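You operate a simulated robot arm through the tools that you are given. There is no shell and no other tool. Be economical: measure what you need, move in short steps, check, and stop when the job is done.

Carry out the task below with a simulated robot arm. There is one attempt and no reset: what you move stays moved.

TASK
Set pressure and airing to the job card and press one stroke.
Fine: Leave the dwell knob as it is. Set both knobs first, then free the latch and press the green cycle button once. The bricks must come dense and uncracked, and nothing may jam the ram. Then set the latch, hold the down button till the display says held and turn the pump key off with a clean dry hand. The oil unit stays charged; the display shows only the pressure on the ram. Keep out from under the ram and pinch nothing.

It is judged by the outcome, as a careful person would: the job done as asked, and still so three seconds after it is handed in. It fails if anything else is knocked over, pushed out of place, dropped, spilled or broken.

THE ROBOT
A 7-joint arm with a two-finger parallel gripper, fixed in place. Base frame: the origin is at the foot of the arm, x ahead of it, y to its left, z up; the work surface is at about z = 0.953. Units: m, rad, N and s.
With the tool pointing down near the work surface it reaches from about 0.22 to 0.68 m from the base axis. Its first joint turns from -1.152 to 1.152 rad. Payload 2.4 kg.
Tool frame: the origin (TCP) lies between the finger pads and is the grasp point; the fingertips stand 0.03 m ahead of it; z points along the fingers, y is the line along which they close. The gripper opens to 0.094 m. The fingers are 0.028 m wide and 0.01 m thick; the gripper's body (0.05 by 0.096 m) begins 0.055 m behind the TCP.
Orientation is that of the tool frame in the base frame, as a unit quaternion [x, y, z, w]. With the fingers straight down and closing along the base's y, the tool's x points along the base's -x, its y along +y and its z along -z.

THE INTERFACE
- The arm moves only by the tool drive_tool. Its argument "commands" is a list of rows, each a list of 7 numbers: the shift along the tool's x, y, z in units of 300 mm (1.0 is 300 mm), then the turn, a rotation vector about the tool's x, y, z in units of 45 degrees (1.0 is 45 degrees), then the finger opening in m, from 0 to 0.094. In form: [[tx, ty, tz, rx, ry, rz, claw], ...]. A call has 1 to 10 rows; each row is the pose to reach, as a shift and turn from the pose commanded when the call began, along the tool's axes at that moment. A call with a number of a shift or a turn outside -1 to 1 is refused whole. Each row takes 0.2 s and may step no farther than 0.05 m and 0.15 rad from the row before; otherwise, or with a gripper value out of range, the whole call is refused. Where a pose cannot be reached the arm comes as near as it can. A force on the tool above 40 N (or 10 N above the force at the start of the call, whichever is more), or a blocked arm, ends the call early, and 0.2 s more pass. The fingers move at their own pace (about 0.153 m/s each) and stop on an object; they squeeze with about 29 N. The grip force told is the motor's: it shows also when the fingers shut on nothing. Time passes only in rows, and 0.2 s behind the last, so rows that repeat a pose let the fingers close. The reply holds the time, the measured pose of the TCP, the force on the tool along the base axes, the opening and the grip force, in the units named above and with some noise, with the torque about the TCP (base axes, N m) and any sound that the robot's microphone picked up.
- Cameras (640 x 400 px; columns grow to the right, rows downward): "scene" is fixed at [0.0407, 0.4821, 1.4493]; the picture's right is [-0.74, -0.68, 0.00], its down [-0.28, 0.30, -0.91] and it looks along [0.62, -0.67, -0.41] (base axes); focal length 283 px, centre (320, 200). "wrist" rides on the gripper at [0.076, 0.014, -0.102] in the tool frame; the picture's right is [-0.18, 0.98, 0.00], its down [-0.75, -0.14, -0.64] and it looks along [-0.63, -0.12, 0.77] (tool axes); focal length 243 px, centre (320, 200).
- camera(camera): a new picture of that camera. The clock stands still meanwhile.
- probe_pixels(camera, pixels): there is no depth. For up to 12 entries [column, row, z] of the newest picture of that camera ("zoom" is the newest enlarged one), the place [x, y] in the base frame at which the ray of that pixel passes the height z, good to about 0.002 m, but the place of the scene camera against the robot may be out by one fixed shift of up to 0.018 m in any direction. The clock stands still meanwhile.
- enlarge(camera, box): a new picture of the part [left, top, right, bottom] of that camera's present view, enlarged. The clock stands still meanwhile.
- finish_job(): hands the job in; it is judged then, once.

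Go step by step. Measure first, check grasps and placings, and put right what went wrong. The budget is 80 turns and 54 pictures, counting those below and the enlarged ones. Unless the task says otherwise, let go and move clear before handing in, and close with one line.

The tools are called after "Request:" as name(argument=value, ...) on one line, values as JSON. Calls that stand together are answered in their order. drive_tool: Moves the arm, as the interface text tells. Its arguments: {"type":"object","properties":{"commands":{"type":"array","items":{"type":"array","items":{"type":"number"}}}},"required":["commands"]} The other tools are called the same way: camera (camera) takes a picture; probe_pixels (camera, pixels) gives the place at which the rays of pixels pass given heights; enlarge (camera, box) takes an enlarged picture of a part of a camera's view; finish_job () hands the job in.

At the start:

```text
time_s: 0.0
tcp_pos: [0.4029, 0.0226, 1.3203]
ee_rot: [0.0, 1.0, 0.0, 0.0]
contact_force: [-0.9, 0.0, 0.5]
wrist_torque: [-0.04, -0.01, 0.04]
opening: 0.0942
finger_force: 0.0
```

scene: 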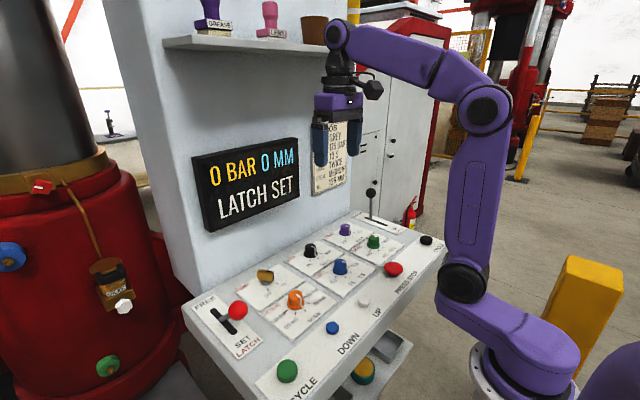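
wrist: 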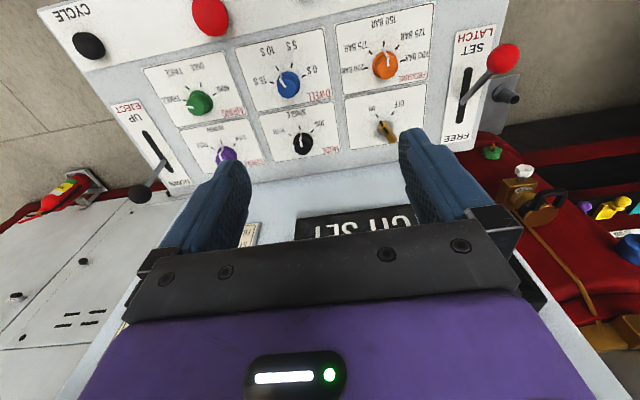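

The scene shows the card behind the gripper near (330,160) and the panel with its knobs. I'll enlarge the card and the panel in both cameras.

Request:
enlarge(camera="scene", box=[290, 110, 370, 200])

Request:
enlarge(camera="scene", box=[180, 180, 450, 400])

Request:
enlarge(camera="wrist", box=[40, 0, 540, 240])

```text
4.44 times, centred on (330, 155) of scene
```

zoom: 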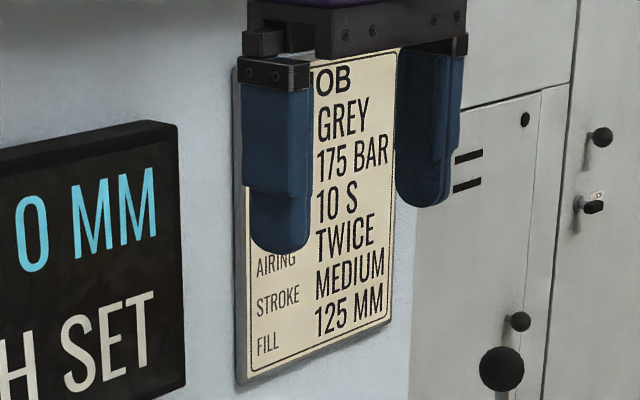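

```text
1.82 times, centred on (315, 290) of scene
```

zoom: 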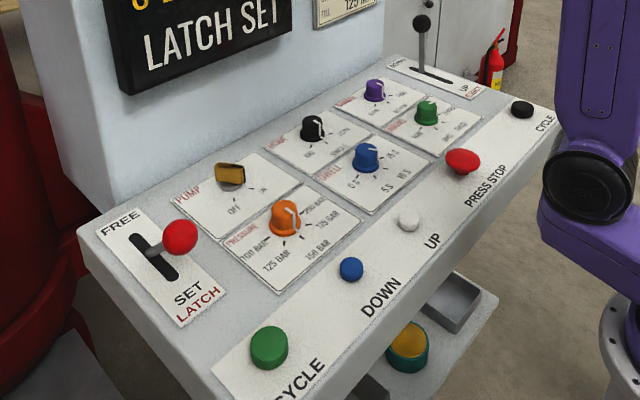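

```text
1.28 times, centred on (290, 120) of wrist
```

zoom: 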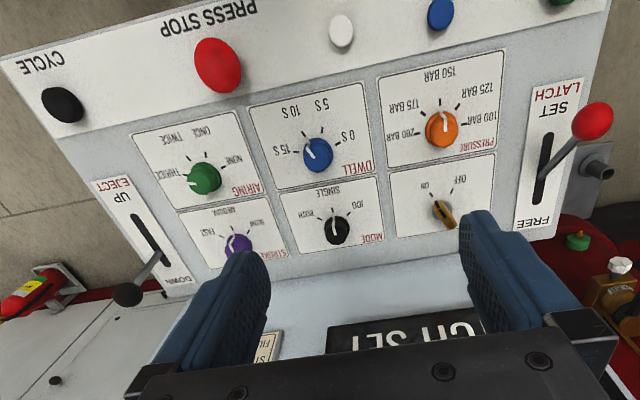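

The card says 175 bar, 10 s, airing twice. The orange pressure knob is at wrist (384,65) and the green airing knob at (200,102). I'll probe surface points in both cameras to get the panel's height and tilt.

Request:
probe_pixels(camera="wrist", pixels=[[335, 22, 0.953], [335, 22, 0.99], [427, 81, 0.953], [427, 81, 0.99], [346, 96, 0.953], [144, 68, 0.953], [144, 68, 0.99], [384, 65, 0.98], [200, 102, 0.98], [502, 58, 1.0], [468, 70, 0.953], [462, 120, 0.953]])

Request:
probe_pixels(camera="scene", pixels=[[297, 343, 0.953], [297, 343, 0.99], [253, 265, 0.953], [253, 265, 0.99], [338, 277, 0.953], [295, 300, 0.98], [374, 241, 0.98], [237, 310, 1.0], [288, 371, 0.97], [332, 327, 0.97], [277, 276, 0.98], [253, 325, 0.953]])

Request:
enlarge(camera="wrist", box=[320, 0, 520, 160])

```text
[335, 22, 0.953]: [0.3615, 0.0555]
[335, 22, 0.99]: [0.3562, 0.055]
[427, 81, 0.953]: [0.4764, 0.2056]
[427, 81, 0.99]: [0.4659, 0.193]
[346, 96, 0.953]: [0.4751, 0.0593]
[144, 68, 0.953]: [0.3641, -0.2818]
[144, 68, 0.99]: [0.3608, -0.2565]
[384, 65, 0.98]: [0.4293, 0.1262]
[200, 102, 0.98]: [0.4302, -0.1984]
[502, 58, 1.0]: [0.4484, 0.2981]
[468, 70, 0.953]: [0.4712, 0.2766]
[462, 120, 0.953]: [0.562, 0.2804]
```

```text
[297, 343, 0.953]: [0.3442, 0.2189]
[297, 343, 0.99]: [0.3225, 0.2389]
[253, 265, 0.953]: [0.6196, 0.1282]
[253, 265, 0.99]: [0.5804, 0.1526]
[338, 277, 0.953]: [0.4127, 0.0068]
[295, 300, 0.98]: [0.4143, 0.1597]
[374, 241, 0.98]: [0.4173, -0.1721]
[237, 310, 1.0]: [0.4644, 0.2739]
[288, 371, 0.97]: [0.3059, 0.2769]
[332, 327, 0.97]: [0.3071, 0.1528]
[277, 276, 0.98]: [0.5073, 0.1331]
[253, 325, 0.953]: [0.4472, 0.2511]
```

```text
2.50 times, centred on (420, 80) of wrist
```

zoom: 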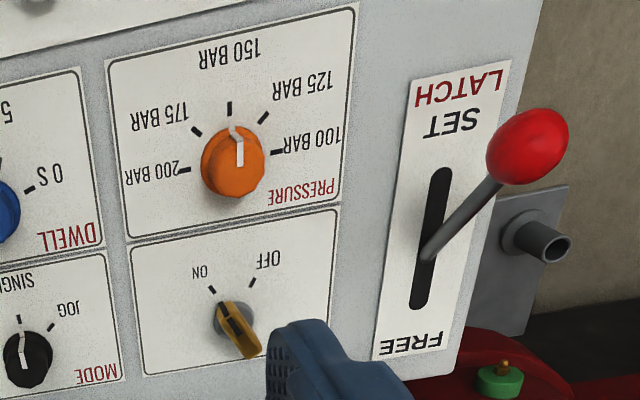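

Probing the four pressure-plate corners in both views at two heights will let me triangulate the panel plane.

Request:
probe_pixels(camera="wrist", pixels=[[434, 1, 0.93], [434, 1, 1.03], [335, 25, 0.93], [335, 25, 1.03], [428, 82, 0.93], [428, 82, 1.03], [342, 96, 0.93], [342, 96, 1.03]])

Request:
probe_pixels(camera="scene", pixels=[[291, 341, 0.93], [291, 341, 1.03], [337, 302, 0.93], [337, 302, 1.03], [258, 316, 0.93], [258, 316, 1.03], [304, 281, 0.93], [304, 281, 1.03]])

```text
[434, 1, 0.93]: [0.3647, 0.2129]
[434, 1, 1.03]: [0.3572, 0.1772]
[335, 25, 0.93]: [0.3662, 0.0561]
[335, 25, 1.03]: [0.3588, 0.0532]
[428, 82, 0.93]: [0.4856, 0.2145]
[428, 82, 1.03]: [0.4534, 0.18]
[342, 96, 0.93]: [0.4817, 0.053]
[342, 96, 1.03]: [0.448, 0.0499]
```

```text
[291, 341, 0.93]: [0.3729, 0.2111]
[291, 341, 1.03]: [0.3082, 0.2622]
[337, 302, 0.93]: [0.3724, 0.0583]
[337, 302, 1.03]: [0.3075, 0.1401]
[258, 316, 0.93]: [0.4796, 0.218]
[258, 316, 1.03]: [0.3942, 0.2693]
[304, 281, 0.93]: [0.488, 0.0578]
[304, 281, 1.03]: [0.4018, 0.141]
```

Panel seems level at about z 0.94–0.953. I'll move back and down for a closer wrist view of the knobs and a second parallax baseline.

Request:
drive_tool(commands=[[0.06, 0.05, 0.11, 0, 0, 0, 0.094], [0.13, 0.1, 0.22, 0, 0, 0, 0.094], [0.2, 0.15, 0.33, 0, 0, 0, 0.094], [0.27, 0.2, 0.44, 0, 0, 0, 0.094], [0.333, 0.257, 0.55, 0, 0, 0, 0.094]])

Request:
camera(camera="wrist")

Request:
camera(camera="scene")

```text
time_s: 1.2
tcp_pos: [0.302, 0.0996, 1.1581]
ee_rot: [0.001, 1.0, -0.001, 0.0]
contact_force: [0.7, 0.4, 0.3]
wrist_torque: [-0.03, 0.01, -0.01]
opening: 0.0941
finger_force: 0.1
```

```text
47 pictures are left
```

wrist: 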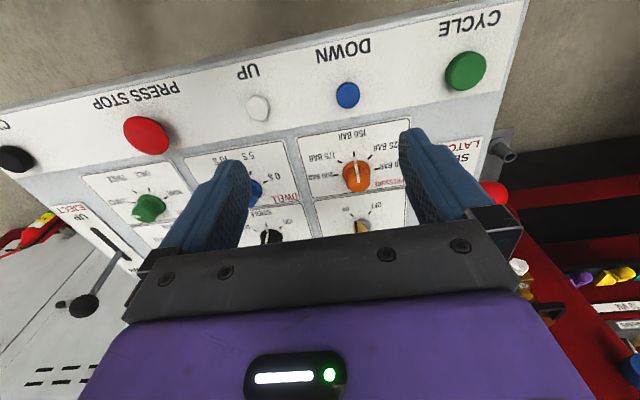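

```text
46 pictures are left
```

scene: 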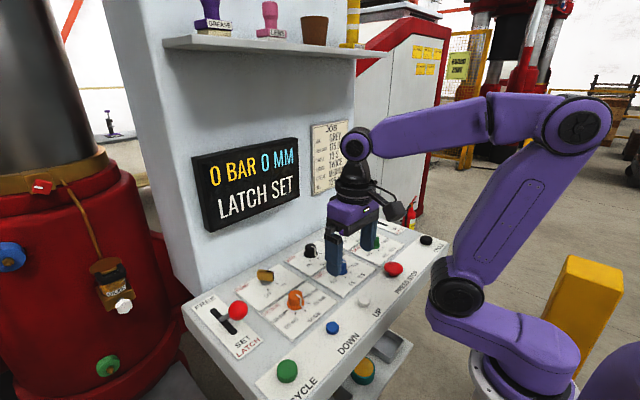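

The card is now unobstructed at scene (327,158), and the orange knob is at wrist (356,176). I'll enlarge both, plus the area around the key and the lower shelf.

Request:
enlarge(camera="scene", box=[300, 115, 356, 200])

Request:
enlarge(camera="wrist", box=[290, 110, 430, 240])

Request:
probe_pixels(camera="wrist", pixels=[[299, 134, 0.93], [299, 134, 1.03], [465, 70, 0.97], [347, 95, 0.97], [356, 176, 0.98], [149, 208, 0.98], [495, 190, 1.0]])

```text
4.71 times, centred on (328, 158) of scene
```

zoom: 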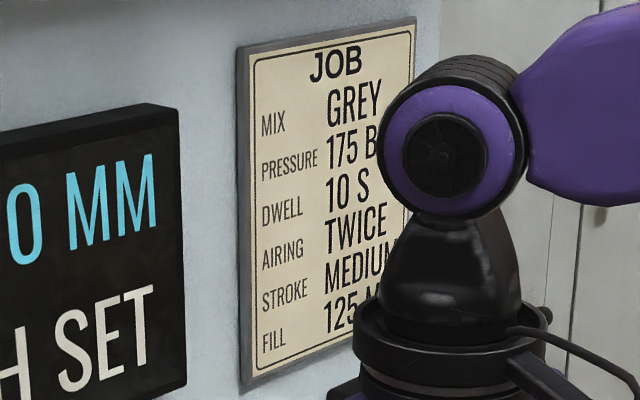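

```text
3.08 times, centred on (360, 175) of wrist
```

zoom: 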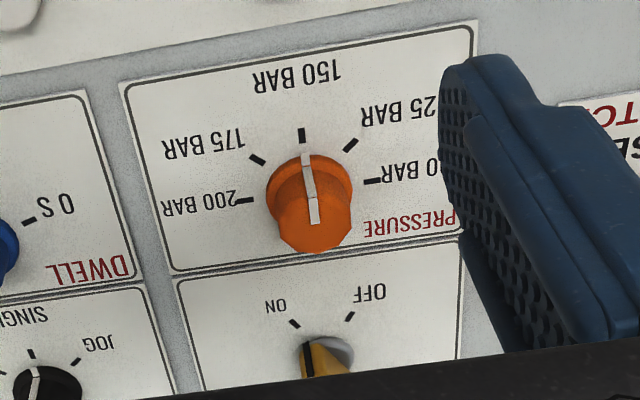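

```text
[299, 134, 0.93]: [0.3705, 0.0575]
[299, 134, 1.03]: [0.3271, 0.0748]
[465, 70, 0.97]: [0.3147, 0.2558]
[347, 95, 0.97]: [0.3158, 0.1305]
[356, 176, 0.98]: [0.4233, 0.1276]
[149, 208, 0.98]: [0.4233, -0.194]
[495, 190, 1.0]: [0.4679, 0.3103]
```

The pressure pointer sits on 150, with 175 one tick counterclockwise. I'll probe the tick ends on the surface to get the exact knob centre and tick angles.

Request:
probe_pixels(camera="zoom", pixels=[[372, 181, 0.953], [350, 147, 0.953], [302, 135, 0.953], [257, 160, 0.953], [245, 201, 0.953], [295, 324, 0.953], [349, 317, 0.953], [128, 88, 0.953], [315, 222, 0.973], [315, 222, 0.983], [315, 222, 0.993], [314, 250, 0.983]])

Request:
enlarge(camera="wrist", box=[80, 140, 260, 260])

```text
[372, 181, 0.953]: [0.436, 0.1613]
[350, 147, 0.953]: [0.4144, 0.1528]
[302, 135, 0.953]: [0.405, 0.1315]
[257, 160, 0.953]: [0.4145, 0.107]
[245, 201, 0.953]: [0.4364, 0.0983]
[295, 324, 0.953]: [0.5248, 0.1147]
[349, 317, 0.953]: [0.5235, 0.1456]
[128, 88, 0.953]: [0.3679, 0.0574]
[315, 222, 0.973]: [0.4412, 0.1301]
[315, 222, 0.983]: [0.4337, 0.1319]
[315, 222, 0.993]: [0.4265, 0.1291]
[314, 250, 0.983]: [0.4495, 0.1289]
```

```text
3.33 times, centred on (170, 200) of wrist
```

zoom: 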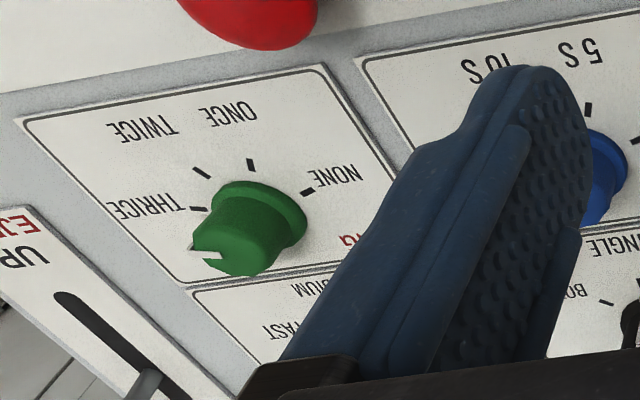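

Pressure centre is about (0.436, 0.130) with 45° steps, so one step counterclockwise is 175. I'll probe the airing ticks the same way.

Request:
probe_pixels(camera="zoom", pixels=[[303, 193, 0.953], [251, 170, 0.953], [209, 178, 0.953], [205, 210, 0.953], [245, 250, 0.98], [195, 254, 0.975], [220, 254, 0.978], [250, 275, 0.98], [125, 130, 0.953]])

```text
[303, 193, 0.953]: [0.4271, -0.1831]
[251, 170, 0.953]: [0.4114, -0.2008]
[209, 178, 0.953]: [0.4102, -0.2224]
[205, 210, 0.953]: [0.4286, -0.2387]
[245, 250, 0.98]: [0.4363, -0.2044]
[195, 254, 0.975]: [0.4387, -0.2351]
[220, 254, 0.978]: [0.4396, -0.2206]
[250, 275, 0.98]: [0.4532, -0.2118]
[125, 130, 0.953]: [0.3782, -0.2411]
```

Airing centre is about (0.437, −0.211), also with 45° steps, and TWICE is one step clockwise. I'll move above the orange knob.

Request:
drive_tool(commands=[[-0.11, 0.025, 0.05, 0, 0, 0, 0.08], [-0.22, 0.05, 0.12, 0, 0, 0, 0.08], [-0.33, 0.08, 0.2, 0, 0, 0, 0.07], [-0.4467, 0.1013, 0.3, 0, 0, 0, 0.07], [-0.4467, 0.1013, 0.34, 0, 0, 0, 0.07]])

Request:
camera(camera="wrist")

Request:
enlarge(camera="scene", box=[220, 210, 380, 330])

```text
time_s: 2.4
tcp_pos: [0.4381, 0.1301, 1.0529]
ee_rot: [0.0, 1.0, 0.001, 0.001]
contact_force: [0.4, 0.0, -0.6]
wrist_torque: [0.0, 0.03, 0.0]
opening: 0.0702
finger_force: 0.1
```

```text
42 pictures are left
```

wrist: 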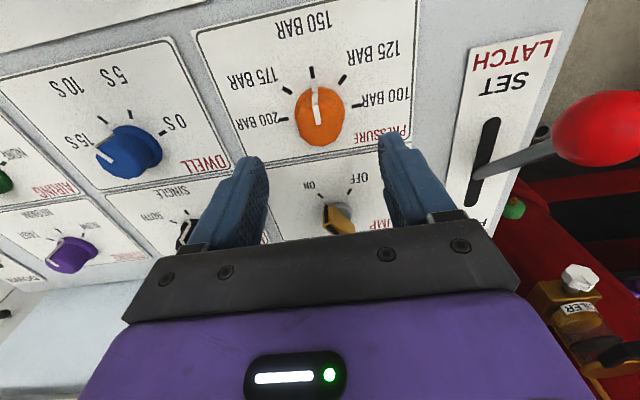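

```text
3.33 times, centred on (300, 270) of scene
```

zoom: 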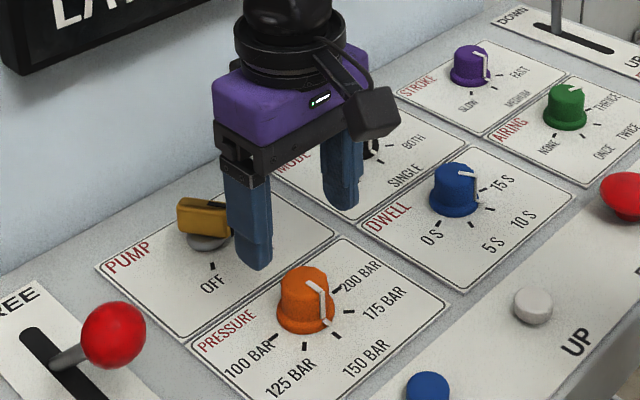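

The knob base at (318,110) lies where the tool axis should hit the surface. One quick probe of the ticks to confirm the centre from here.

Request:
probe_pixels(camera="wrist", pixels=[[353, 105, 0.953], [341, 80, 0.953], [312, 77, 0.953], [287, 94, 0.953], [288, 119, 0.953], [319, 122, 0.98], [296, 122, 0.97], [345, 115, 0.97]])

```text
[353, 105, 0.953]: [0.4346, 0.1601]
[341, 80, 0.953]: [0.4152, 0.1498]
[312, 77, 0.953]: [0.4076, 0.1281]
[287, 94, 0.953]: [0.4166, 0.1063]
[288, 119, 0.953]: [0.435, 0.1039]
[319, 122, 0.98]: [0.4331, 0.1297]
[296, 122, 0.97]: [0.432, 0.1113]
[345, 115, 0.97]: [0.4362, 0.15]
```

Centre confirmed at about (0.435, 0.130), diameter about 0.04. I'll descend and close on the knob.

Request:
drive_tool(commands=[[0.007, 0, 0.1, 0, 0, 0, 0.07], [0.007, 0, 0.2, 0, 0, 0, 0.07], [0.007, 0, 0.2, 0, 0, 0, 0.045], [0.007, 0, 0.2, 0, 0, 0, 0.03], [0.007, 0, 0.2, 0, 0, 0, 0.03]])

```text
time_s: 3.6
tcp_pos: [0.4363, 0.1293, 0.9949]
ee_rot: [0.0, 1.0, -0.001, 0.0]
contact_force: [0.4, -6.6, -6.6]
wrist_torque: [0.42, -0.79, -0.03]
opening: 0.0344
finger_force: 45.2
```

The knob is gripped at 0.034 opening. I'll turn 45° counterclockwise from above, which is −z in the tool frame.

Request:
drive_tool(commands=[[0, 0, 0, 0, 0, -0.167, 0.03], [0, 0, 0, 0, 0, -0.333, 0.03], [0, 0, 0, 0, 0, -0.5, 0.03], [0, 0, 0, 0, 0, -0.667, 0.03], [0, 0, 0, 0, 0, -0.833, 0.03], [0, 0, 0, 0, 0, -1.0, 0.03], [0, 0, 0, 0, 0, -1.0, 0.03]])

Request:
enlarge(camera="scene", box=[220, 210, 380, 330])

```text
time_s: 5.2
tcp_pos: [0.4352, 0.13, 0.995]
ee_rot: [-0.383, 0.924, 0.001, 0.001]
contact_force: [0.7, -11.9, 24.0]
wrist_torque: [-0.66, 0.9, 0.0]
opening: 0.0348
finger_force: 45.2
```

```text
3.33 times, centred on (300, 270) of scene
```

zoom: 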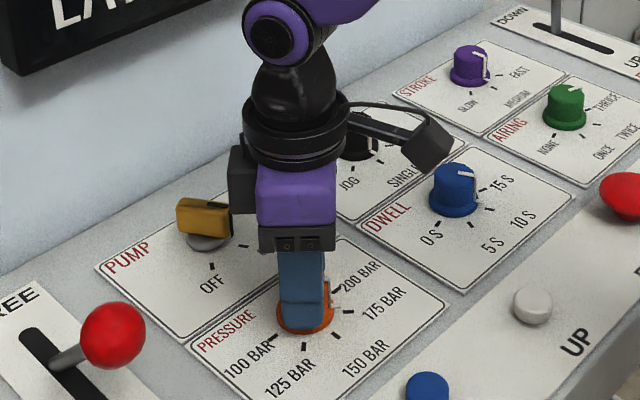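

The tool turned fully to 45°. I'll open, rise, turn back and check the pointer.

Request:
drive_tool(commands=[[0, 0, 0, 0, 0, 0, 0.065], [0, 0, 0, 0, 0, 0, 0.065], [0, 0, -0.1, 0, 0, 0, 0.065], [0, 0, -0.2, 0, 0, 0.167, 0.065], [0, 0, -0.3, 0, 0, 0.333, 0.065], [0, 0, -0.3, 0, 0, 0.5, 0.065], [0, 0, -0.3, 0, 0, 0.667, 0.065], [0, 0, -0.3, 0, 0, 0.833, 0.065], [0, 0, -0.3, 0, 0, 1.0, 0.065]])

Request:
enlarge(camera="wrist", box=[200, 0, 440, 200])

```text
time_s: 7.2
tcp_pos: [0.4348, 0.1313, 1.0839]
ee_rot: [0.002, 1.0, 0.0, 0.0]
contact_force: [-1.1, -0.3, -0.1]
wrist_torque: [0.01, 0.03, 0.01]
opening: 0.065
finger_force: 0.0
```

```text
2.00 times, centred on (320, 100) of wrist
```

zoom: 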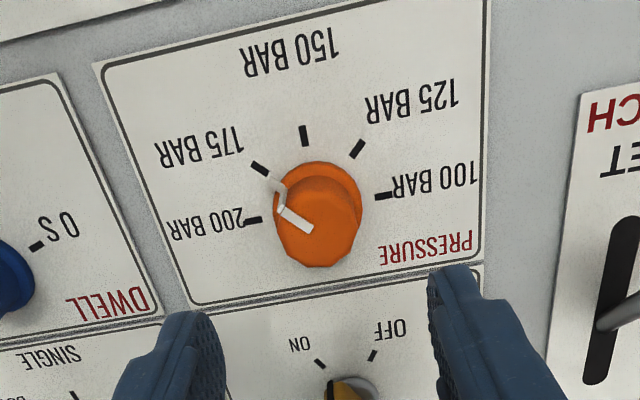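

Pressure is now on 175. Next I'll travel at this height to the airing knob.

Request:
drive_tool(commands=[[0, -0.14, 0, 0, 0, 0, 0.065], [0, -0.28, 0, 0, 0, 0, 0.065], [0, -0.42, 0, 0, 0, 0, 0.065], [0, -0.56, 0, 0, 0, 0, 0.065], [0, -0.7, 0, 0, 0, 0, 0.065], [0, -0.84, 0, 0, 0, 0, 0.065], [0, -0.98, 0, 0, 0, 0, 0.065]])

Request:
enlarge(camera="wrist", box=[160, 0, 400, 200])

```text
time_s: 8.8
tcp_pos: [0.4345, -0.163, 1.0855]
ee_rot: [0.0, 1.0, -0.001, 0.0]
contact_force: [0.2, 0.0, -0.3]
wrist_torque: [0.0, 0.01, -0.02]
opening: 0.065
finger_force: 0.0
```

```text
2.00 times, centred on (280, 100) of wrist
```

zoom: 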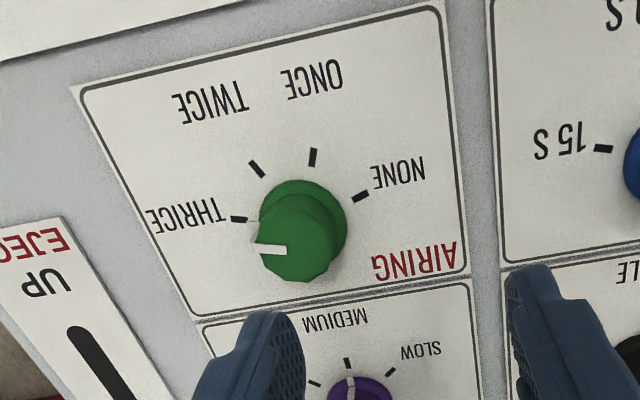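

The airing pointer is on THRICE at zoom (240,225). I'll refine the centre from the ticks.

Request:
probe_pixels(camera="zoom", pixels=[[353, 200, 0.953], [311, 166, 0.953], [263, 177, 0.953], [247, 220, 0.953], [258, 249, 0.975], [344, 220, 0.963], [262, 215, 0.963]])

```text
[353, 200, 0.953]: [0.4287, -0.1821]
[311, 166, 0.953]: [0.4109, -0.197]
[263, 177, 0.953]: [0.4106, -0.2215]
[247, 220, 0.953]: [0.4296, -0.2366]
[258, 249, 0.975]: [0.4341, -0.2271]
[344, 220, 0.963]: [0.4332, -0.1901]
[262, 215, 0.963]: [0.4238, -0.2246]
```

Airing centre is about (0.436, −0.2095). I'll align, pre-turn 45° counterclockwise, descend and grip.

Request:
drive_tool(commands=[[-0.005, -0.155, 0, 0, 0, -0.167, 0.065], [-0.005, -0.155, 0, 0, 0, -0.333, 0.065], [-0.005, -0.155, 0.0, 0, 0, -0.5, 0.065], [-0.005, -0.155, 0.05, 0, 0, -0.667, 0.065], [-0.005, -0.155, 0.1, 0, 0, -0.833, 0.065], [-0.005, -0.155, 0.2, 0, 0, -1.0, 0.065], [-0.005, -0.155, 0.303, 0, 0, -1.0, 0.065], [-0.005, -0.155, 0.303, 0, 0, -1.0, 0.045], [-0.005, -0.155, 0.303, 0, 0, -1.0, 0.03], [-0.005, -0.155, 0.303, 0, 0, -1.0, 0.03]])

```text
time_s: 11.0
tcp_pos: [0.4372, -0.2092, 0.9929]
ee_rot: [-0.383, 0.924, 0.001, -0.001]
contact_force: [-5.0, 3.5, -2.3]
wrist_torque: [-0.12, -0.61, -0.04]
opening: 0.0344
finger_force: 45.0
```

The knob is gripped at 0.0344. I'll turn +45° about tool z, then release and rise.

Request:
drive_tool(commands=[[0, 0, 0, 0, 0, 0.167, 0.03], [0, 0, 0, 0, 0, 0.333, 0.03], [0, 0, 0, 0, 0, 0.5, 0.03], [0, 0, 0, 0, 0, 0.667, 0.03], [0, 0, 0, 0, 0, 0.833, 0.03], [0, 0, 0, 0, 0, 1.0, 0.03], [0, 0, 0, 0, 0, 1.0, 0.03]])

Request:
drive_tool(commands=[[0, 0, 0, 0, 0, 0, 0.065], [0, 0, 0, 0, 0, 0, 0.065], [0, 0, -0.1, 0, 0, 0, 0.065], [0, 0, -0.2, 0, 0, 0, 0.065], [0, 0, -0.35, 0, 0, 0, 0.065]])

Request:
enlarge(camera="wrist", box=[200, 0, 440, 200])

```text
time_s: 12.6
tcp_pos: [0.4363, -0.2099, 0.9934]
ee_rot: [0.0, 1.0, 0.001, 0.001]
contact_force: [8.6, -3.9, -32.7]
wrist_torque: [0.3, 0.0, -0.01]
opening: 0.0345
finger_force: 44.4
```

```text
time_s: 13.8
tcp_pos: [0.4378, -0.2115, 1.098]
ee_rot: [0.0, 1.0, 0.0, 0.0]
contact_force: [0.5, 0.7, 0.8]
wrist_torque: [0.04, -0.02, -0.01]
opening: 0.0651
finger_force: 0.0
```

```text
2.00 times, centred on (320, 100) of wrist
```

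zoom: 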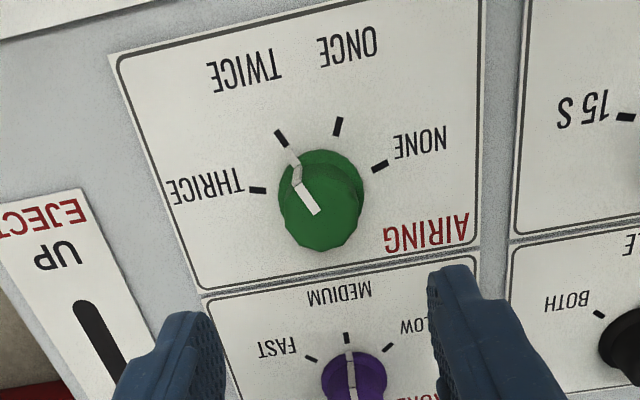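

Airing is on TWICE. Now I'll go toward the latch at safe height, via two calls, and look at it closely.

Request:
drive_tool(commands=[[0.03, 0.13, -0.05, 0, 0, 0, 0.065], [0.06, 0.26, -0.1, 0, 0, 0, 0.065], [0.09, 0.4, -0.1, 0, 0, 0, 0.065], [0.13, 0.54, -0.1, 0, 0, 0, 0.065], [0.17, 0.68, -0.1, 0, 0, 0, 0.065], [0.21, 0.82, -0.1, 0, 0, 0, 0.065], [0.25, 0.96, -0.1, 0, 0, 0, 0.065]])

Request:
drive_tool(commands=[[0.01, 0.14, 0, 0, 0, 0, 0.065], [0.03, 0.28, 0, 0, 0, 0, 0.065], [0.05, 0.42, 0, 0, 0, 0, 0.065], [0.05, 0.54, 0, 0, 0, 0, 0.065]])

Request:
camera(camera="wrist")

Request:
camera(camera="scene")

```text
time_s: 15.4
tcp_pos: [0.3602, 0.0784, 1.1289]
ee_rot: [0.001, 1.0, 0.001, 0.0]
contact_force: [-0.8, -0.2, 0.1]
wrist_torque: [-0.03, 0.02, 0.01]
opening: 0.0653
finger_force: 0.1
```

```text
time_s: 16.4
tcp_pos: [0.3445, 0.241, 1.1296]
ee_rot: [0.0, 1.0, 0.0, 0.001]
contact_force: [0.0, -0.4, -0.6]
wrist_torque: [-0.03, 0.0, -0.03]
opening: 0.0648
finger_force: 0.0
```

```text
36 pictures are left
```

wrist: 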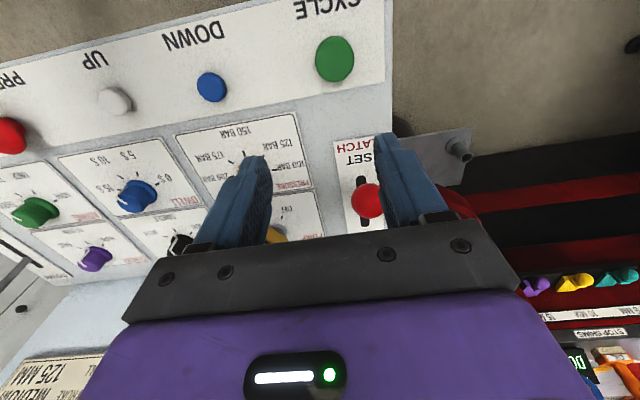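

```text
35 pictures are left
```

scene: 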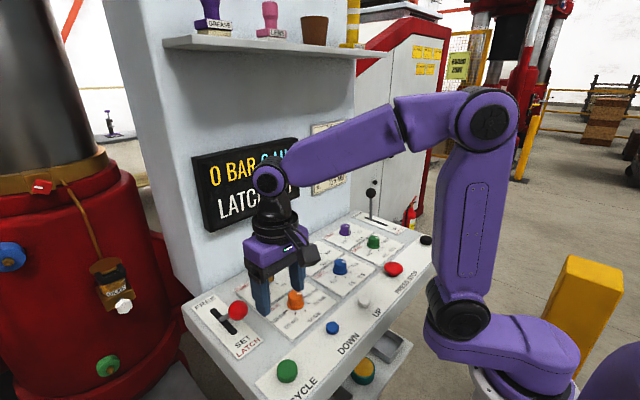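

The latch ball is at wrist (368,200). I'll enlarge that and triangulate it.

Request:
enlarge(camera="wrist", box=[300, 20, 460, 240])

Request:
probe_pixels(camera="wrist", pixels=[[368, 200, 1.0], [368, 200, 1.03], [368, 200, 1.06], [334, 60, 0.965], [211, 87, 0.965], [361, 178, 0.953], [363, 227, 0.953], [293, 190, 0.953]])

```text
1.82 times, centred on (380, 130) of wrist
```

zoom: 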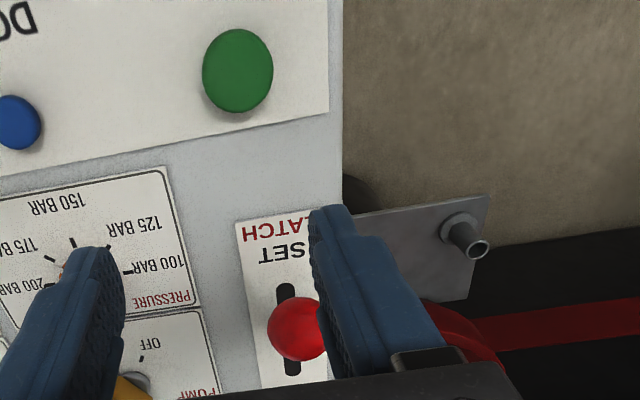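

```text
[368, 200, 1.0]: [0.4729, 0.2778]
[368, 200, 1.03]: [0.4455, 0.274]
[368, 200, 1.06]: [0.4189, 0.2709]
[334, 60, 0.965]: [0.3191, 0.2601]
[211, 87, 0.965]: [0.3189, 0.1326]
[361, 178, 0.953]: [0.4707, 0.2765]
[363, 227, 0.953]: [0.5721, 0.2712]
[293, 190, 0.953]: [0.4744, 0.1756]
```

Triangulation from three views puts the ball at about (0.4365, 0.2725, 1.04) with the pivot near x 0.52. The display sits close to where the FREE position ends, so I'll approach with the fingers tilted 30° forward.

Request:
drive_tool(commands=[[-0.04, 0.03, 0, 0, -0.167, 0, 0.07], [-0.09, 0.06, 0.02, 0, -0.333, 0, 0.07], [-0.14, 0.09, 0.05, 0, -0.5, 0, 0.07], [-0.177, 0.105, 0.073, 0, -0.667, 0, 0.07], [-0.177, 0.105, 0.073, 0, -0.667, 0, 0.07]])

Request:
camera(camera="wrist")

Request:
enlarge(camera="scene", box=[150, 130, 390, 350])

```text
time_s: 17.6
tcp_pos: [0.3993, 0.2711, 1.107]
ee_rot: [0.0, 0.966, 0.0, 0.26]
contact_force: [0.2, 0.2, -0.8]
wrist_torque: [0.0, 0.0, -0.02]
opening: 0.0699
finger_force: 0.0
```

```text
33 pictures are left
```

wrist: 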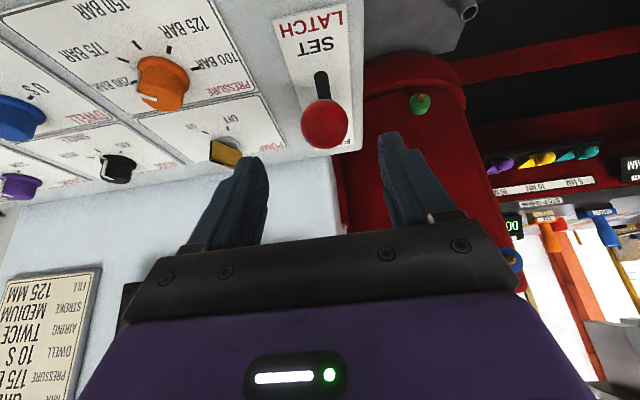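

```text
1.82 times, centred on (270, 240) of scene
```

zoom: 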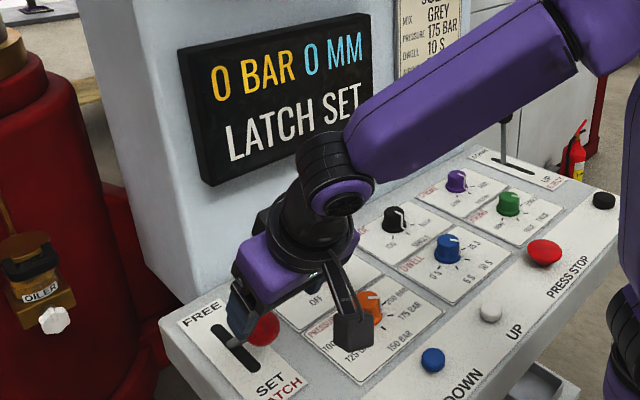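

The ball at (324,124) matches the expected projection on the tool axis. I'll advance and close on it.

Request:
drive_tool(commands=[[0, 0.006, 0.07, 0, 0, 0, 0.07], [0, 0.006, 0.14, 0, 0, 0, 0.07], [0, 0.006, 0.21, 0, 0, 0, 0.07], [0, 0.006, 0.21, 0, 0, 0, 0.05], [0, 0.006, 0.21, 0, 0, 0, 0.03], [0, 0.006, 0.21, 0, 0, 0, 0.03], [0, 0.006, 0.21, 0, 0, 0, 0.03]])

Request:
enlarge(camera="scene", box=[180, 200, 340, 350])

```text
time_s: 19.2
tcp_pos: [0.4315, 0.2753, 1.0528]
ee_rot: [0.0, 0.966, 0.001, 0.26]
contact_force: [7.2, 12.1, -7.3]
wrist_torque: [0.27, -0.08, 0.08]
opening: 0.0368
finger_force: 45.1
```

```text
2.67 times, centred on (260, 275) of scene
```

zoom: 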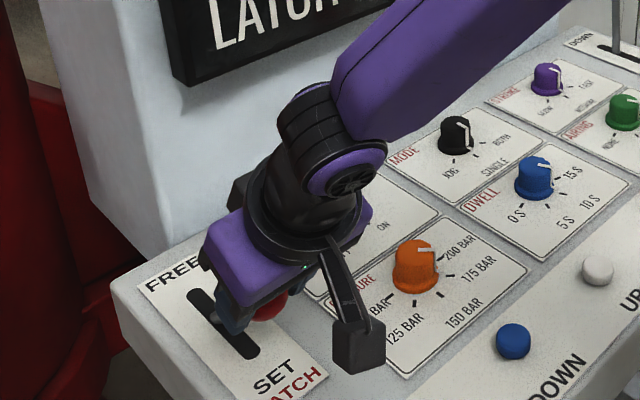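

The ball is gripped at 0.037. I'll swing the lever along an arc in stages, first up to vertical.

Request:
drive_tool(commands=[[-0.046, -0.008, 0, 0, 0, 0, 0.03], [-0.095, -0.011, 0, 0, 0, 0, 0.03], [-0.147, -0.007, 0, 0, 0, 0, 0.03], [-0.199, 0.002, 0, 0, 0, 0, 0.03], [-0.249, 0.02, 0, 0, 0, 0, 0.03], [-0.297, 0.042, 0, 0, 0, 0, 0.03]])

Request:
enlarge(camera="scene", box=[150, 130, 390, 350])

```text
time_s: 20.6
tcp_pos: [0.5076, 0.2746, 1.0921]
ee_rot: [0.007, 0.967, -0.01, 0.253]
contact_force: [-2.4, -29.9, -17.6]
wrist_torque: [-0.36, 0.93, -0.13]
opening: 0.0371
finger_force: 45.6
```

```text
1.82 times, centred on (270, 240) of scene
```

zoom: 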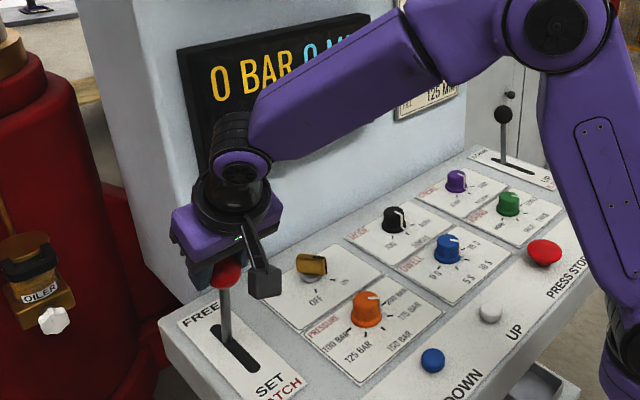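

The lever is upright. There is some lateral load (Fy −30), so I'll ease y slightly and carry on down the far half of the arc.

Request:
drive_tool(commands=[[0, -0.012, 0.01, 0, 0, 0, 0.03], [-0.043, -0.015, 0.04, 0, 0, 0, 0.03], [-0.083, -0.015, 0.072, 0, 0, 0, 0.03], [-0.117, -0.015, 0.112, 0, 0, 0, 0.03], [-0.147, -0.015, 0.155, 0, 0, 0, 0.03]])

Request:
enlarge(camera="scene", box=[150, 130, 390, 350])

```text
time_s: 21.4
tcp_pos: [0.5354, 0.2757, 1.0954]
ee_rot: [0.007, 0.965, -0.004, 0.262]
contact_force: [-3.9, -5.7, 7.1]
wrist_torque: [-0.13, 0.64, -0.01]
opening: 0.037
finger_force: 45.0
stopped in row 3: the force on the tool passed its limit at 47 N (the readings are from after the stop); the commanded pose is now the measured one
```

```text
1.82 times, centred on (270, 240) of scene
```

zoom: 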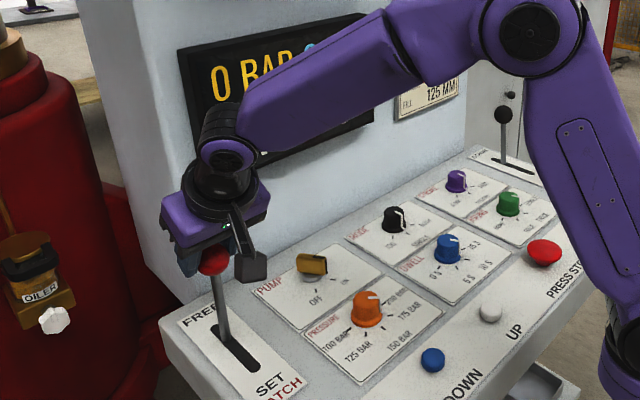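

The stop came because the arc is flatter than I assumed (fitted pivot about x 0.53, z 0.93). I'll continue with a flatter path.

Request:
drive_tool(commands=[[-0.04, 0, 0.032, 0, 0, 0, 0.03], [-0.0775, 0, 0.066, 0, 0, 0, 0.03], [-0.107, 0, 0.1, 0, 0, 0, 0.03], [-0.134, 0, 0.135, 0, 0, 0, 0.03], [-0.152, 0, 0.17, 0, 0, 0, 0.03], [-0.17, 0, 0.206, 0, 0, 0, 0.03]])

Request:
enlarge(camera="scene", box=[150, 130, 390, 350])

```text
time_s: 21.9
tcp_pos: [0.5555, 0.2752, 1.0946]
ee_rot: [0.006, 0.965, -0.005, 0.26]
contact_force: [-18.6, -8.0, 12.5]
wrist_torque: [-0.23, -0.11, -0.05]
opening: 0.0374
finger_force: 44.2
stopped in row 2: the force on the tool passed its limit at 57 N (the readings are from after the stop); the commanded pose is now the measured one
```

```text
1.82 times, centred on (270, 240) of scene
```

zoom: 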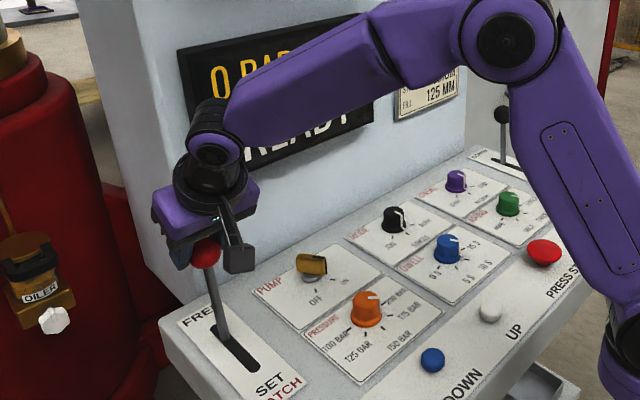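

The display now reads "...READY" and the lever hit a firm stop (57 N), so it is at FREE. I'll open, back off along the tool axis and check.

Request:
drive_tool(commands=[[0, 0, 0, 0, 0, 0, 0.07], [0, 0, 0, 0, 0, 0, 0.07], [0, 0, -0.1, 0, 0, 0, 0.07], [0, 0, -0.22, 0, 0, 0, 0.07], [0, 0, -0.34, 0, 0, 0, 0.07], [0, 0, -0.46, 0, 0, 0, 0.07]])

Request:
enlarge(camera="scene", box=[150, 130, 390, 350])

Request:
camera(camera="wrist")

```text
time_s: 23.3
tcp_pos: [0.4865, 0.2761, 1.2137]
ee_rot: [0.006, 0.965, -0.004, 0.261]
contact_force: [0.2, 0.2, -0.1]
wrist_torque: [0.0, 0.05, -0.02]
opening: 0.0699
finger_force: 0.1
```

```text
1.82 times, centred on (270, 240) of scene
```

zoom: 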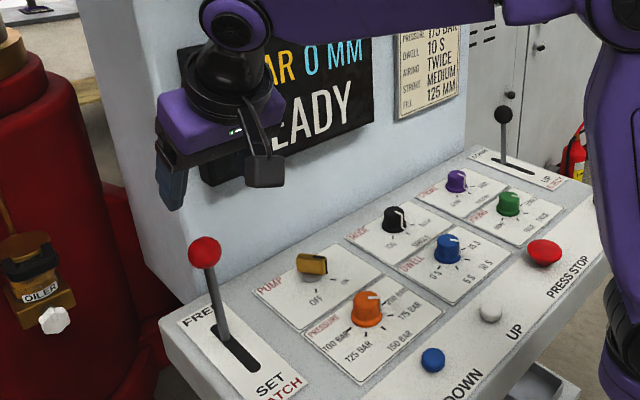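

```text
26 pictures are left
```

wrist: 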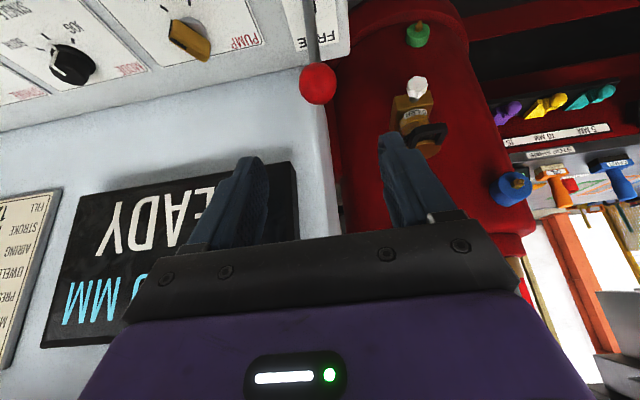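

The latch stays FREE and the display says READY. I'll back off upright to a point above the green cycle button at about (0.317, 0.258), closing the fingers.

Request:
drive_tool(commands=[[0.13, -0.012, -0.002, 0, 0.133, 0, 0.06], [0.26, -0.024, -0.004, 0, 0.267, 0, 0.04], [0.39, -0.036, -0.006, 0, 0.4, 0, 0.02], [0.52, -0.048, -0.008, 0, 0.533, 0, 0.0], [0.646, -0.06, -0.011, 0, 0.667, 0, 0.0], [0.646, -0.06, -0.011, 0, 0.667, 0, 0.0]])

Request:
camera(camera="wrist")

Request:
enlarge(camera="scene", box=[200, 220, 440, 400])

```text
time_s: 24.7
tcp_pos: [0.3155, 0.2618, 1.1206]
ee_rot: [0.007, 1.0, -0.002, 0.002]
contact_force: [0.5, 0.7, 0.2]
wrist_torque: [0.0, -0.01, -0.02]
opening: 0.0002
finger_force: 28.9
```

```text
25 pictures are left
```

wrist: 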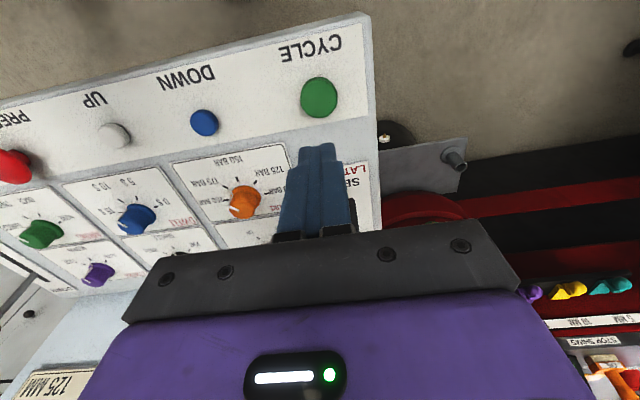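

```text
2.22 times, centred on (320, 310) of scene
```

zoom: 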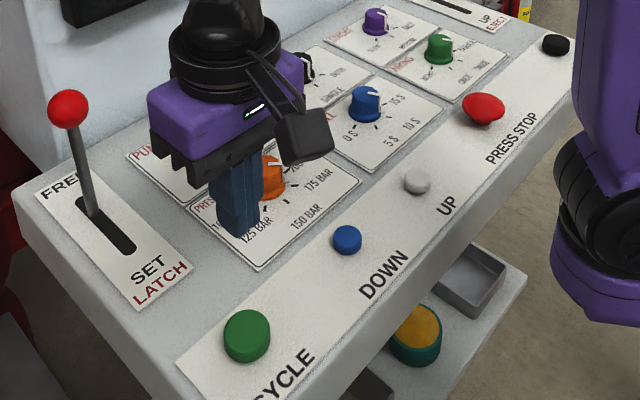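

The green button's at wrist (319,97). I'll probe it and the blue DOWN button, at (204,123), at likely top heights.

Request:
probe_pixels(camera="wrist", pixels=[[319, 97, 0.955], [319, 97, 0.97], [204, 123, 0.955], [204, 123, 0.97], [319, 77, 0.953], [319, 117, 0.967], [302, 97, 0.965], [338, 97, 0.965]])

```text
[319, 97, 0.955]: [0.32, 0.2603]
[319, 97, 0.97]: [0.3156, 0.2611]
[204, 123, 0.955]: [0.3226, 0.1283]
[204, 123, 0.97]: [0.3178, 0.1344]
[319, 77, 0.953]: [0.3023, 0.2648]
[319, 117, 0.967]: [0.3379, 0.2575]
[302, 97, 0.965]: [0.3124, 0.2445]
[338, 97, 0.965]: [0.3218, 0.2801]
```

Green button centre is about (0.318, 0.261), 36 mm wide, and I'm right above it. I'll descend to about 1 cm above it.

Request:
drive_tool(commands=[[-0.008, 0, 0.12, 0, 0, 0, 0], [-0.008, 0, 0.24, 0, 0, 0, 0], [-0.008, 0, 0.33, 0, 0, 0, 0], [-0.008, 0, 0.365, 0, 0, 0, 0]])

Request:
enlarge(camera="scene", box=[200, 280, 400, 400])

```text
time_s: 25.7
tcp_pos: [0.3205, 0.2606, 1.008]
ee_rot: [0.006, 1.0, -0.002, 0.003]
contact_force: [-0.1, 0.1, -0.8]
wrist_torque: [0.01, -0.02, -0.03]
opening: 0.0
finger_force: 28.7
```

```text
3.20 times, centred on (300, 340) of scene
```

zoom: 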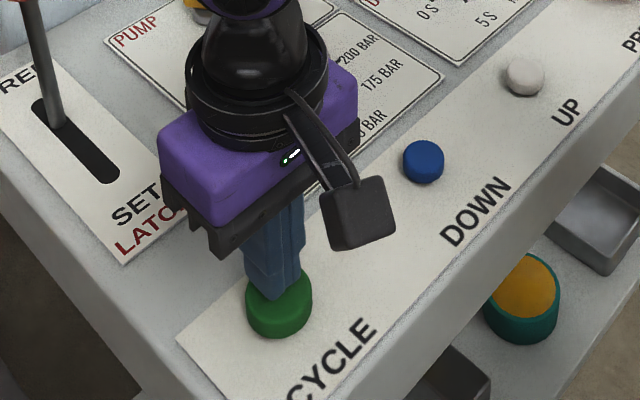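

Fingertips are just over the button. I'll press down in 2–3 mm steps.

Request:
drive_tool(commands=[[0, 0, 0.01, 0, 0, 0, 0], [0, 0, 0.02, 0, 0, 0, 0], [0, 0, 0.03, 0, 0, 0, 0], [0, 0, 0.04, 0, 0, 0, 0]])

```text
time_s: 26.7
tcp_pos: [0.319, 0.261, 0.9962]
ee_rot: [0.007, 1.0, -0.002, 0.003]
contact_force: [-0.2, -1.3, 2.7]
wrist_torque: [-0.04, 0.04, 0.01]
opening: 0.0001
finger_force: 28.9
heard: click
```

There was a click with light contact, so the button registered. I'll lift straight off and watch the display.

Request:
drive_tool(commands=[[0, 0, -0.06, 0, 0, 0, 0], [0, 0, -0.16, 0, 0, 0, 0], [0, 0, -0.28, 0, 0, 0, 0]])

Request:
enlarge(camera="scene", box=[0, 0, 360, 260])

```text
time_s: 27.5
tcp_pos: [0.3192, 0.2619, 1.081]
ee_rot: [0.007, 1.0, -0.002, 0.003]
contact_force: [0.2, -0.1, -1.1]
wrist_torque: [-0.01, 0.02, -0.03]
opening: 0.0
finger_force: 29.3
```

```text
1.54 times, centred on (180, 130) of scene
```

zoom: 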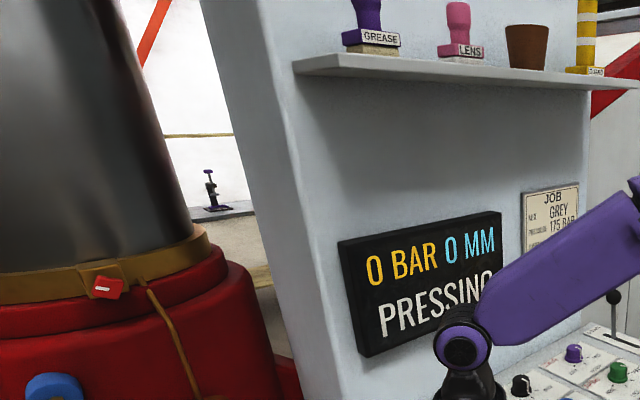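

The display says PRESSING. I'll hold clear and wait.

Request:
drive_tool(commands=[[0, 0, 0, 0, 0, 0, 0], [0, 0, 0, 0, 0, 0, 0], [0, 0, 0, 0, 0, 0, 0], [0, 0, 0, 0, 0, 0, 0], [0, 0, 0, 0, 0, 0, 0], [0, 0, 0, 0, 0, 0, 0], [0, 0, 0, 0, 0, 0, 0], [0, 0, 0, 0, 0, 0, 0], [0, 0, 0, 0, 0, 0, 0], [0, 0, 0, 0, 0, 0, 0]])

Request:
enlarge(camera="scene", box=[0, 0, 360, 260])

```text
time_s: 29.7
tcp_pos: [0.3197, 0.2612, 1.0793]
ee_rot: [0.006, 1.0, -0.002, 0.003]
contact_force: [-0.7, -0.4, 0.4]
wrist_torque: [-0.01, 0.03, 0.0]
opening: 0.0002
finger_force: 28.9
```

```text
1.54 times, centred on (180, 130) of scene
```

zoom: 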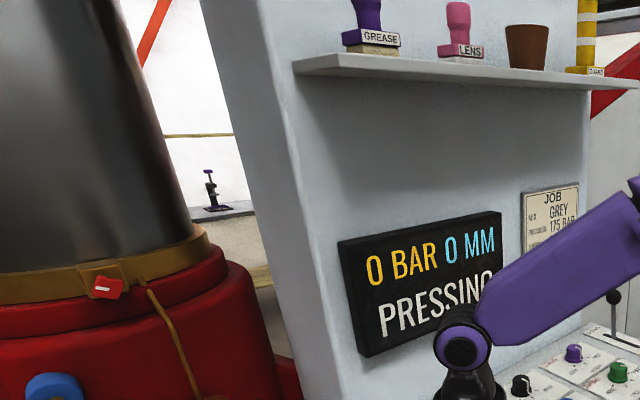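

Still PRESSING at 0 bar. I'll wait longer.

Request:
drive_tool(commands=[[0, 0, 0, 0, 0, 0, 0], [0, 0, 0, 0, 0, 0, 0], [0, 0, 0, 0, 0, 0, 0], [0, 0, 0, 0, 0, 0, 0], [0, 0, 0, 0, 0, 0, 0], [0, 0, 0, 0, 0, 0, 0], [0, 0, 0, 0, 0, 0, 0], [0, 0, 0, 0, 0, 0, 0], [0, 0, 0, 0, 0, 0, 0], [0, 0, 0, 0, 0, 0, 0]])

Request:
drive_tool(commands=[[0, 0, 0, 0, 0, 0, 0], [0, 0, 0, 0, 0, 0, 0], [0, 0, 0, 0, 0, 0, 0], [0, 0, 0, 0, 0, 0, 0], [0, 0, 0, 0, 0, 0, 0], [0, 0, 0, 0, 0, 0, 0], [0, 0, 0, 0, 0, 0, 0], [0, 0, 0, 0, 0, 0, 0], [0, 0, 0, 0, 0, 0, 0], [0, 0, 0, 0, 0, 0, 0]])

Request:
camera(camera="scene")

```text
time_s: 31.9
tcp_pos: [0.3195, 0.262, 1.0812]
ee_rot: [0.007, 1.0, -0.002, 0.003]
contact_force: [0.7, 0.9, -0.4]
wrist_torque: [-0.01, 0.0, 0.03]
opening: 0.0001
finger_force: 28.9
```

```text
time_s: 34.1
tcp_pos: [0.3192, 0.2623, 1.0808]
ee_rot: [0.007, 1.0, -0.001, 0.003]
contact_force: [0.0, 0.3, 0.3]
wrist_torque: [-0.03, 0.01, -0.02]
opening: 0.0
finger_force: 28.7
```

```text
20 pictures are left
```

scene: 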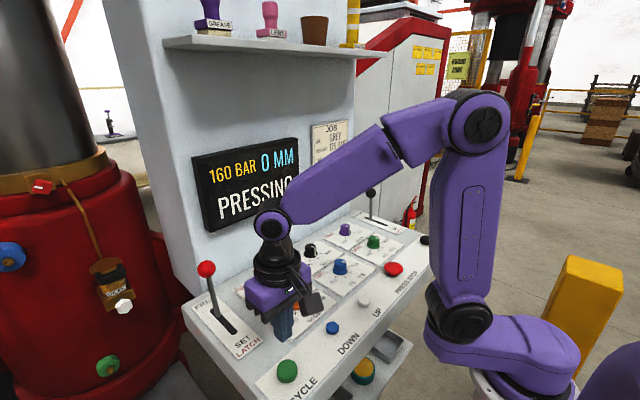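

Pressure is rising (160 BAR). I'll wait through the dwell.

Request:
drive_tool(commands=[[0, 0, 0, 0, 0, 0, 0], [0, 0, 0, 0, 0, 0, 0], [0, 0, 0, 0, 0, 0, 0], [0, 0, 0, 0, 0, 0, 0], [0, 0, 0, 0, 0, 0, 0], [0, 0, 0, 0, 0, 0, 0], [0, 0, 0, 0, 0, 0, 0], [0, 0, 0, 0, 0, 0, 0], [0, 0, 0, 0, 0, 0, 0], [0, 0, 0, 0, 0, 0, 0]])

Request:
drive_tool(commands=[[0, 0, 0, 0, 0, 0, 0], [0, 0, 0, 0, 0, 0, 0], [0, 0, 0, 0, 0, 0, 0], [0, 0, 0, 0, 0, 0, 0], [0, 0, 0, 0, 0, 0, 0], [0, 0, 0, 0, 0, 0, 0], [0, 0, 0, 0, 0, 0, 0], [0, 0, 0, 0, 0, 0, 0], [0, 0, 0, 0, 0, 0, 0], [0, 0, 0, 0, 0, 0, 0]])

Request:
drive_tool(commands=[[0, 0, 0, 0, 0, 0, 0], [0, 0, 0, 0, 0, 0, 0], [0, 0, 0, 0, 0, 0, 0], [0, 0, 0, 0, 0, 0, 0], [0, 0, 0, 0, 0, 0, 0], [0, 0, 0, 0, 0, 0, 0], [0, 0, 0, 0, 0, 0, 0], [0, 0, 0, 0, 0, 0, 0], [0, 0, 0, 0, 0, 0, 0], [0, 0, 0, 0, 0, 0, 0]])

Request:
drive_tool(commands=[[0, 0, 0, 0, 0, 0, 0], [0, 0, 0, 0, 0, 0, 0], [0, 0, 0, 0, 0, 0, 0], [0, 0, 0, 0, 0, 0, 0], [0, 0, 0, 0, 0, 0, 0], [0, 0, 0, 0, 0, 0, 0], [0, 0, 0, 0, 0, 0, 0], [0, 0, 0, 0, 0, 0, 0], [0, 0, 0, 0, 0, 0, 0], [0, 0, 0, 0, 0, 0, 0]])

Request:
enlarge(camera="scene", box=[0, 0, 360, 260])

```text
time_s: 36.3
tcp_pos: [0.3194, 0.262, 1.0806]
ee_rot: [0.007, 1.0, -0.001, 0.003]
contact_force: [-0.4, -0.1, 0.1]
wrist_torque: [0.0, -0.04, 0.03]
opening: 0.0
finger_force: 28.8
```

```text
time_s: 38.5
tcp_pos: [0.3197, 0.2622, 1.0799]
ee_rot: [0.007, 1.0, -0.002, 0.002]
contact_force: [0.3, 0.0, 0.8]
wrist_torque: [0.04, 0.0, -0.02]
opening: 0.0
finger_force: 28.8
```

```text
time_s: 40.7
tcp_pos: [0.3191, 0.2612, 1.0806]
ee_rot: [0.007, 1.0, -0.001, 0.002]
contact_force: [0.5, -0.4, -0.4]
wrist_torque: [-0.03, 0.02, 0.02]
opening: 0.0
finger_force: 29.3
```

```text
time_s: 42.9
tcp_pos: [0.3197, 0.2616, 1.0798]
ee_rot: [0.006, 1.0, -0.002, 0.003]
contact_force: [0.8, -0.3, 1.1]
wrist_torque: [0.01, -0.02, 0.01]
opening: 0.0
finger_force: 29.5
```

```text
1.54 times, centred on (180, 130) of scene
```

zoom: 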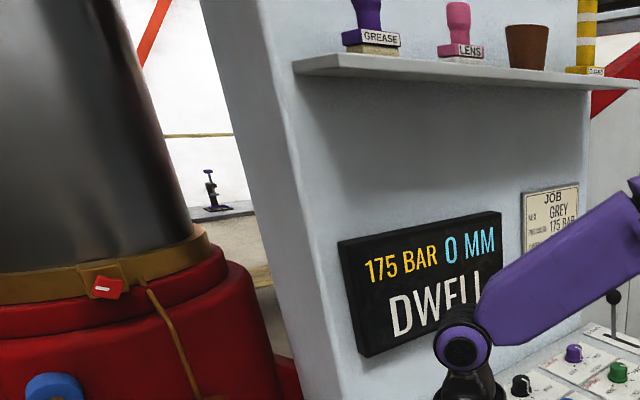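

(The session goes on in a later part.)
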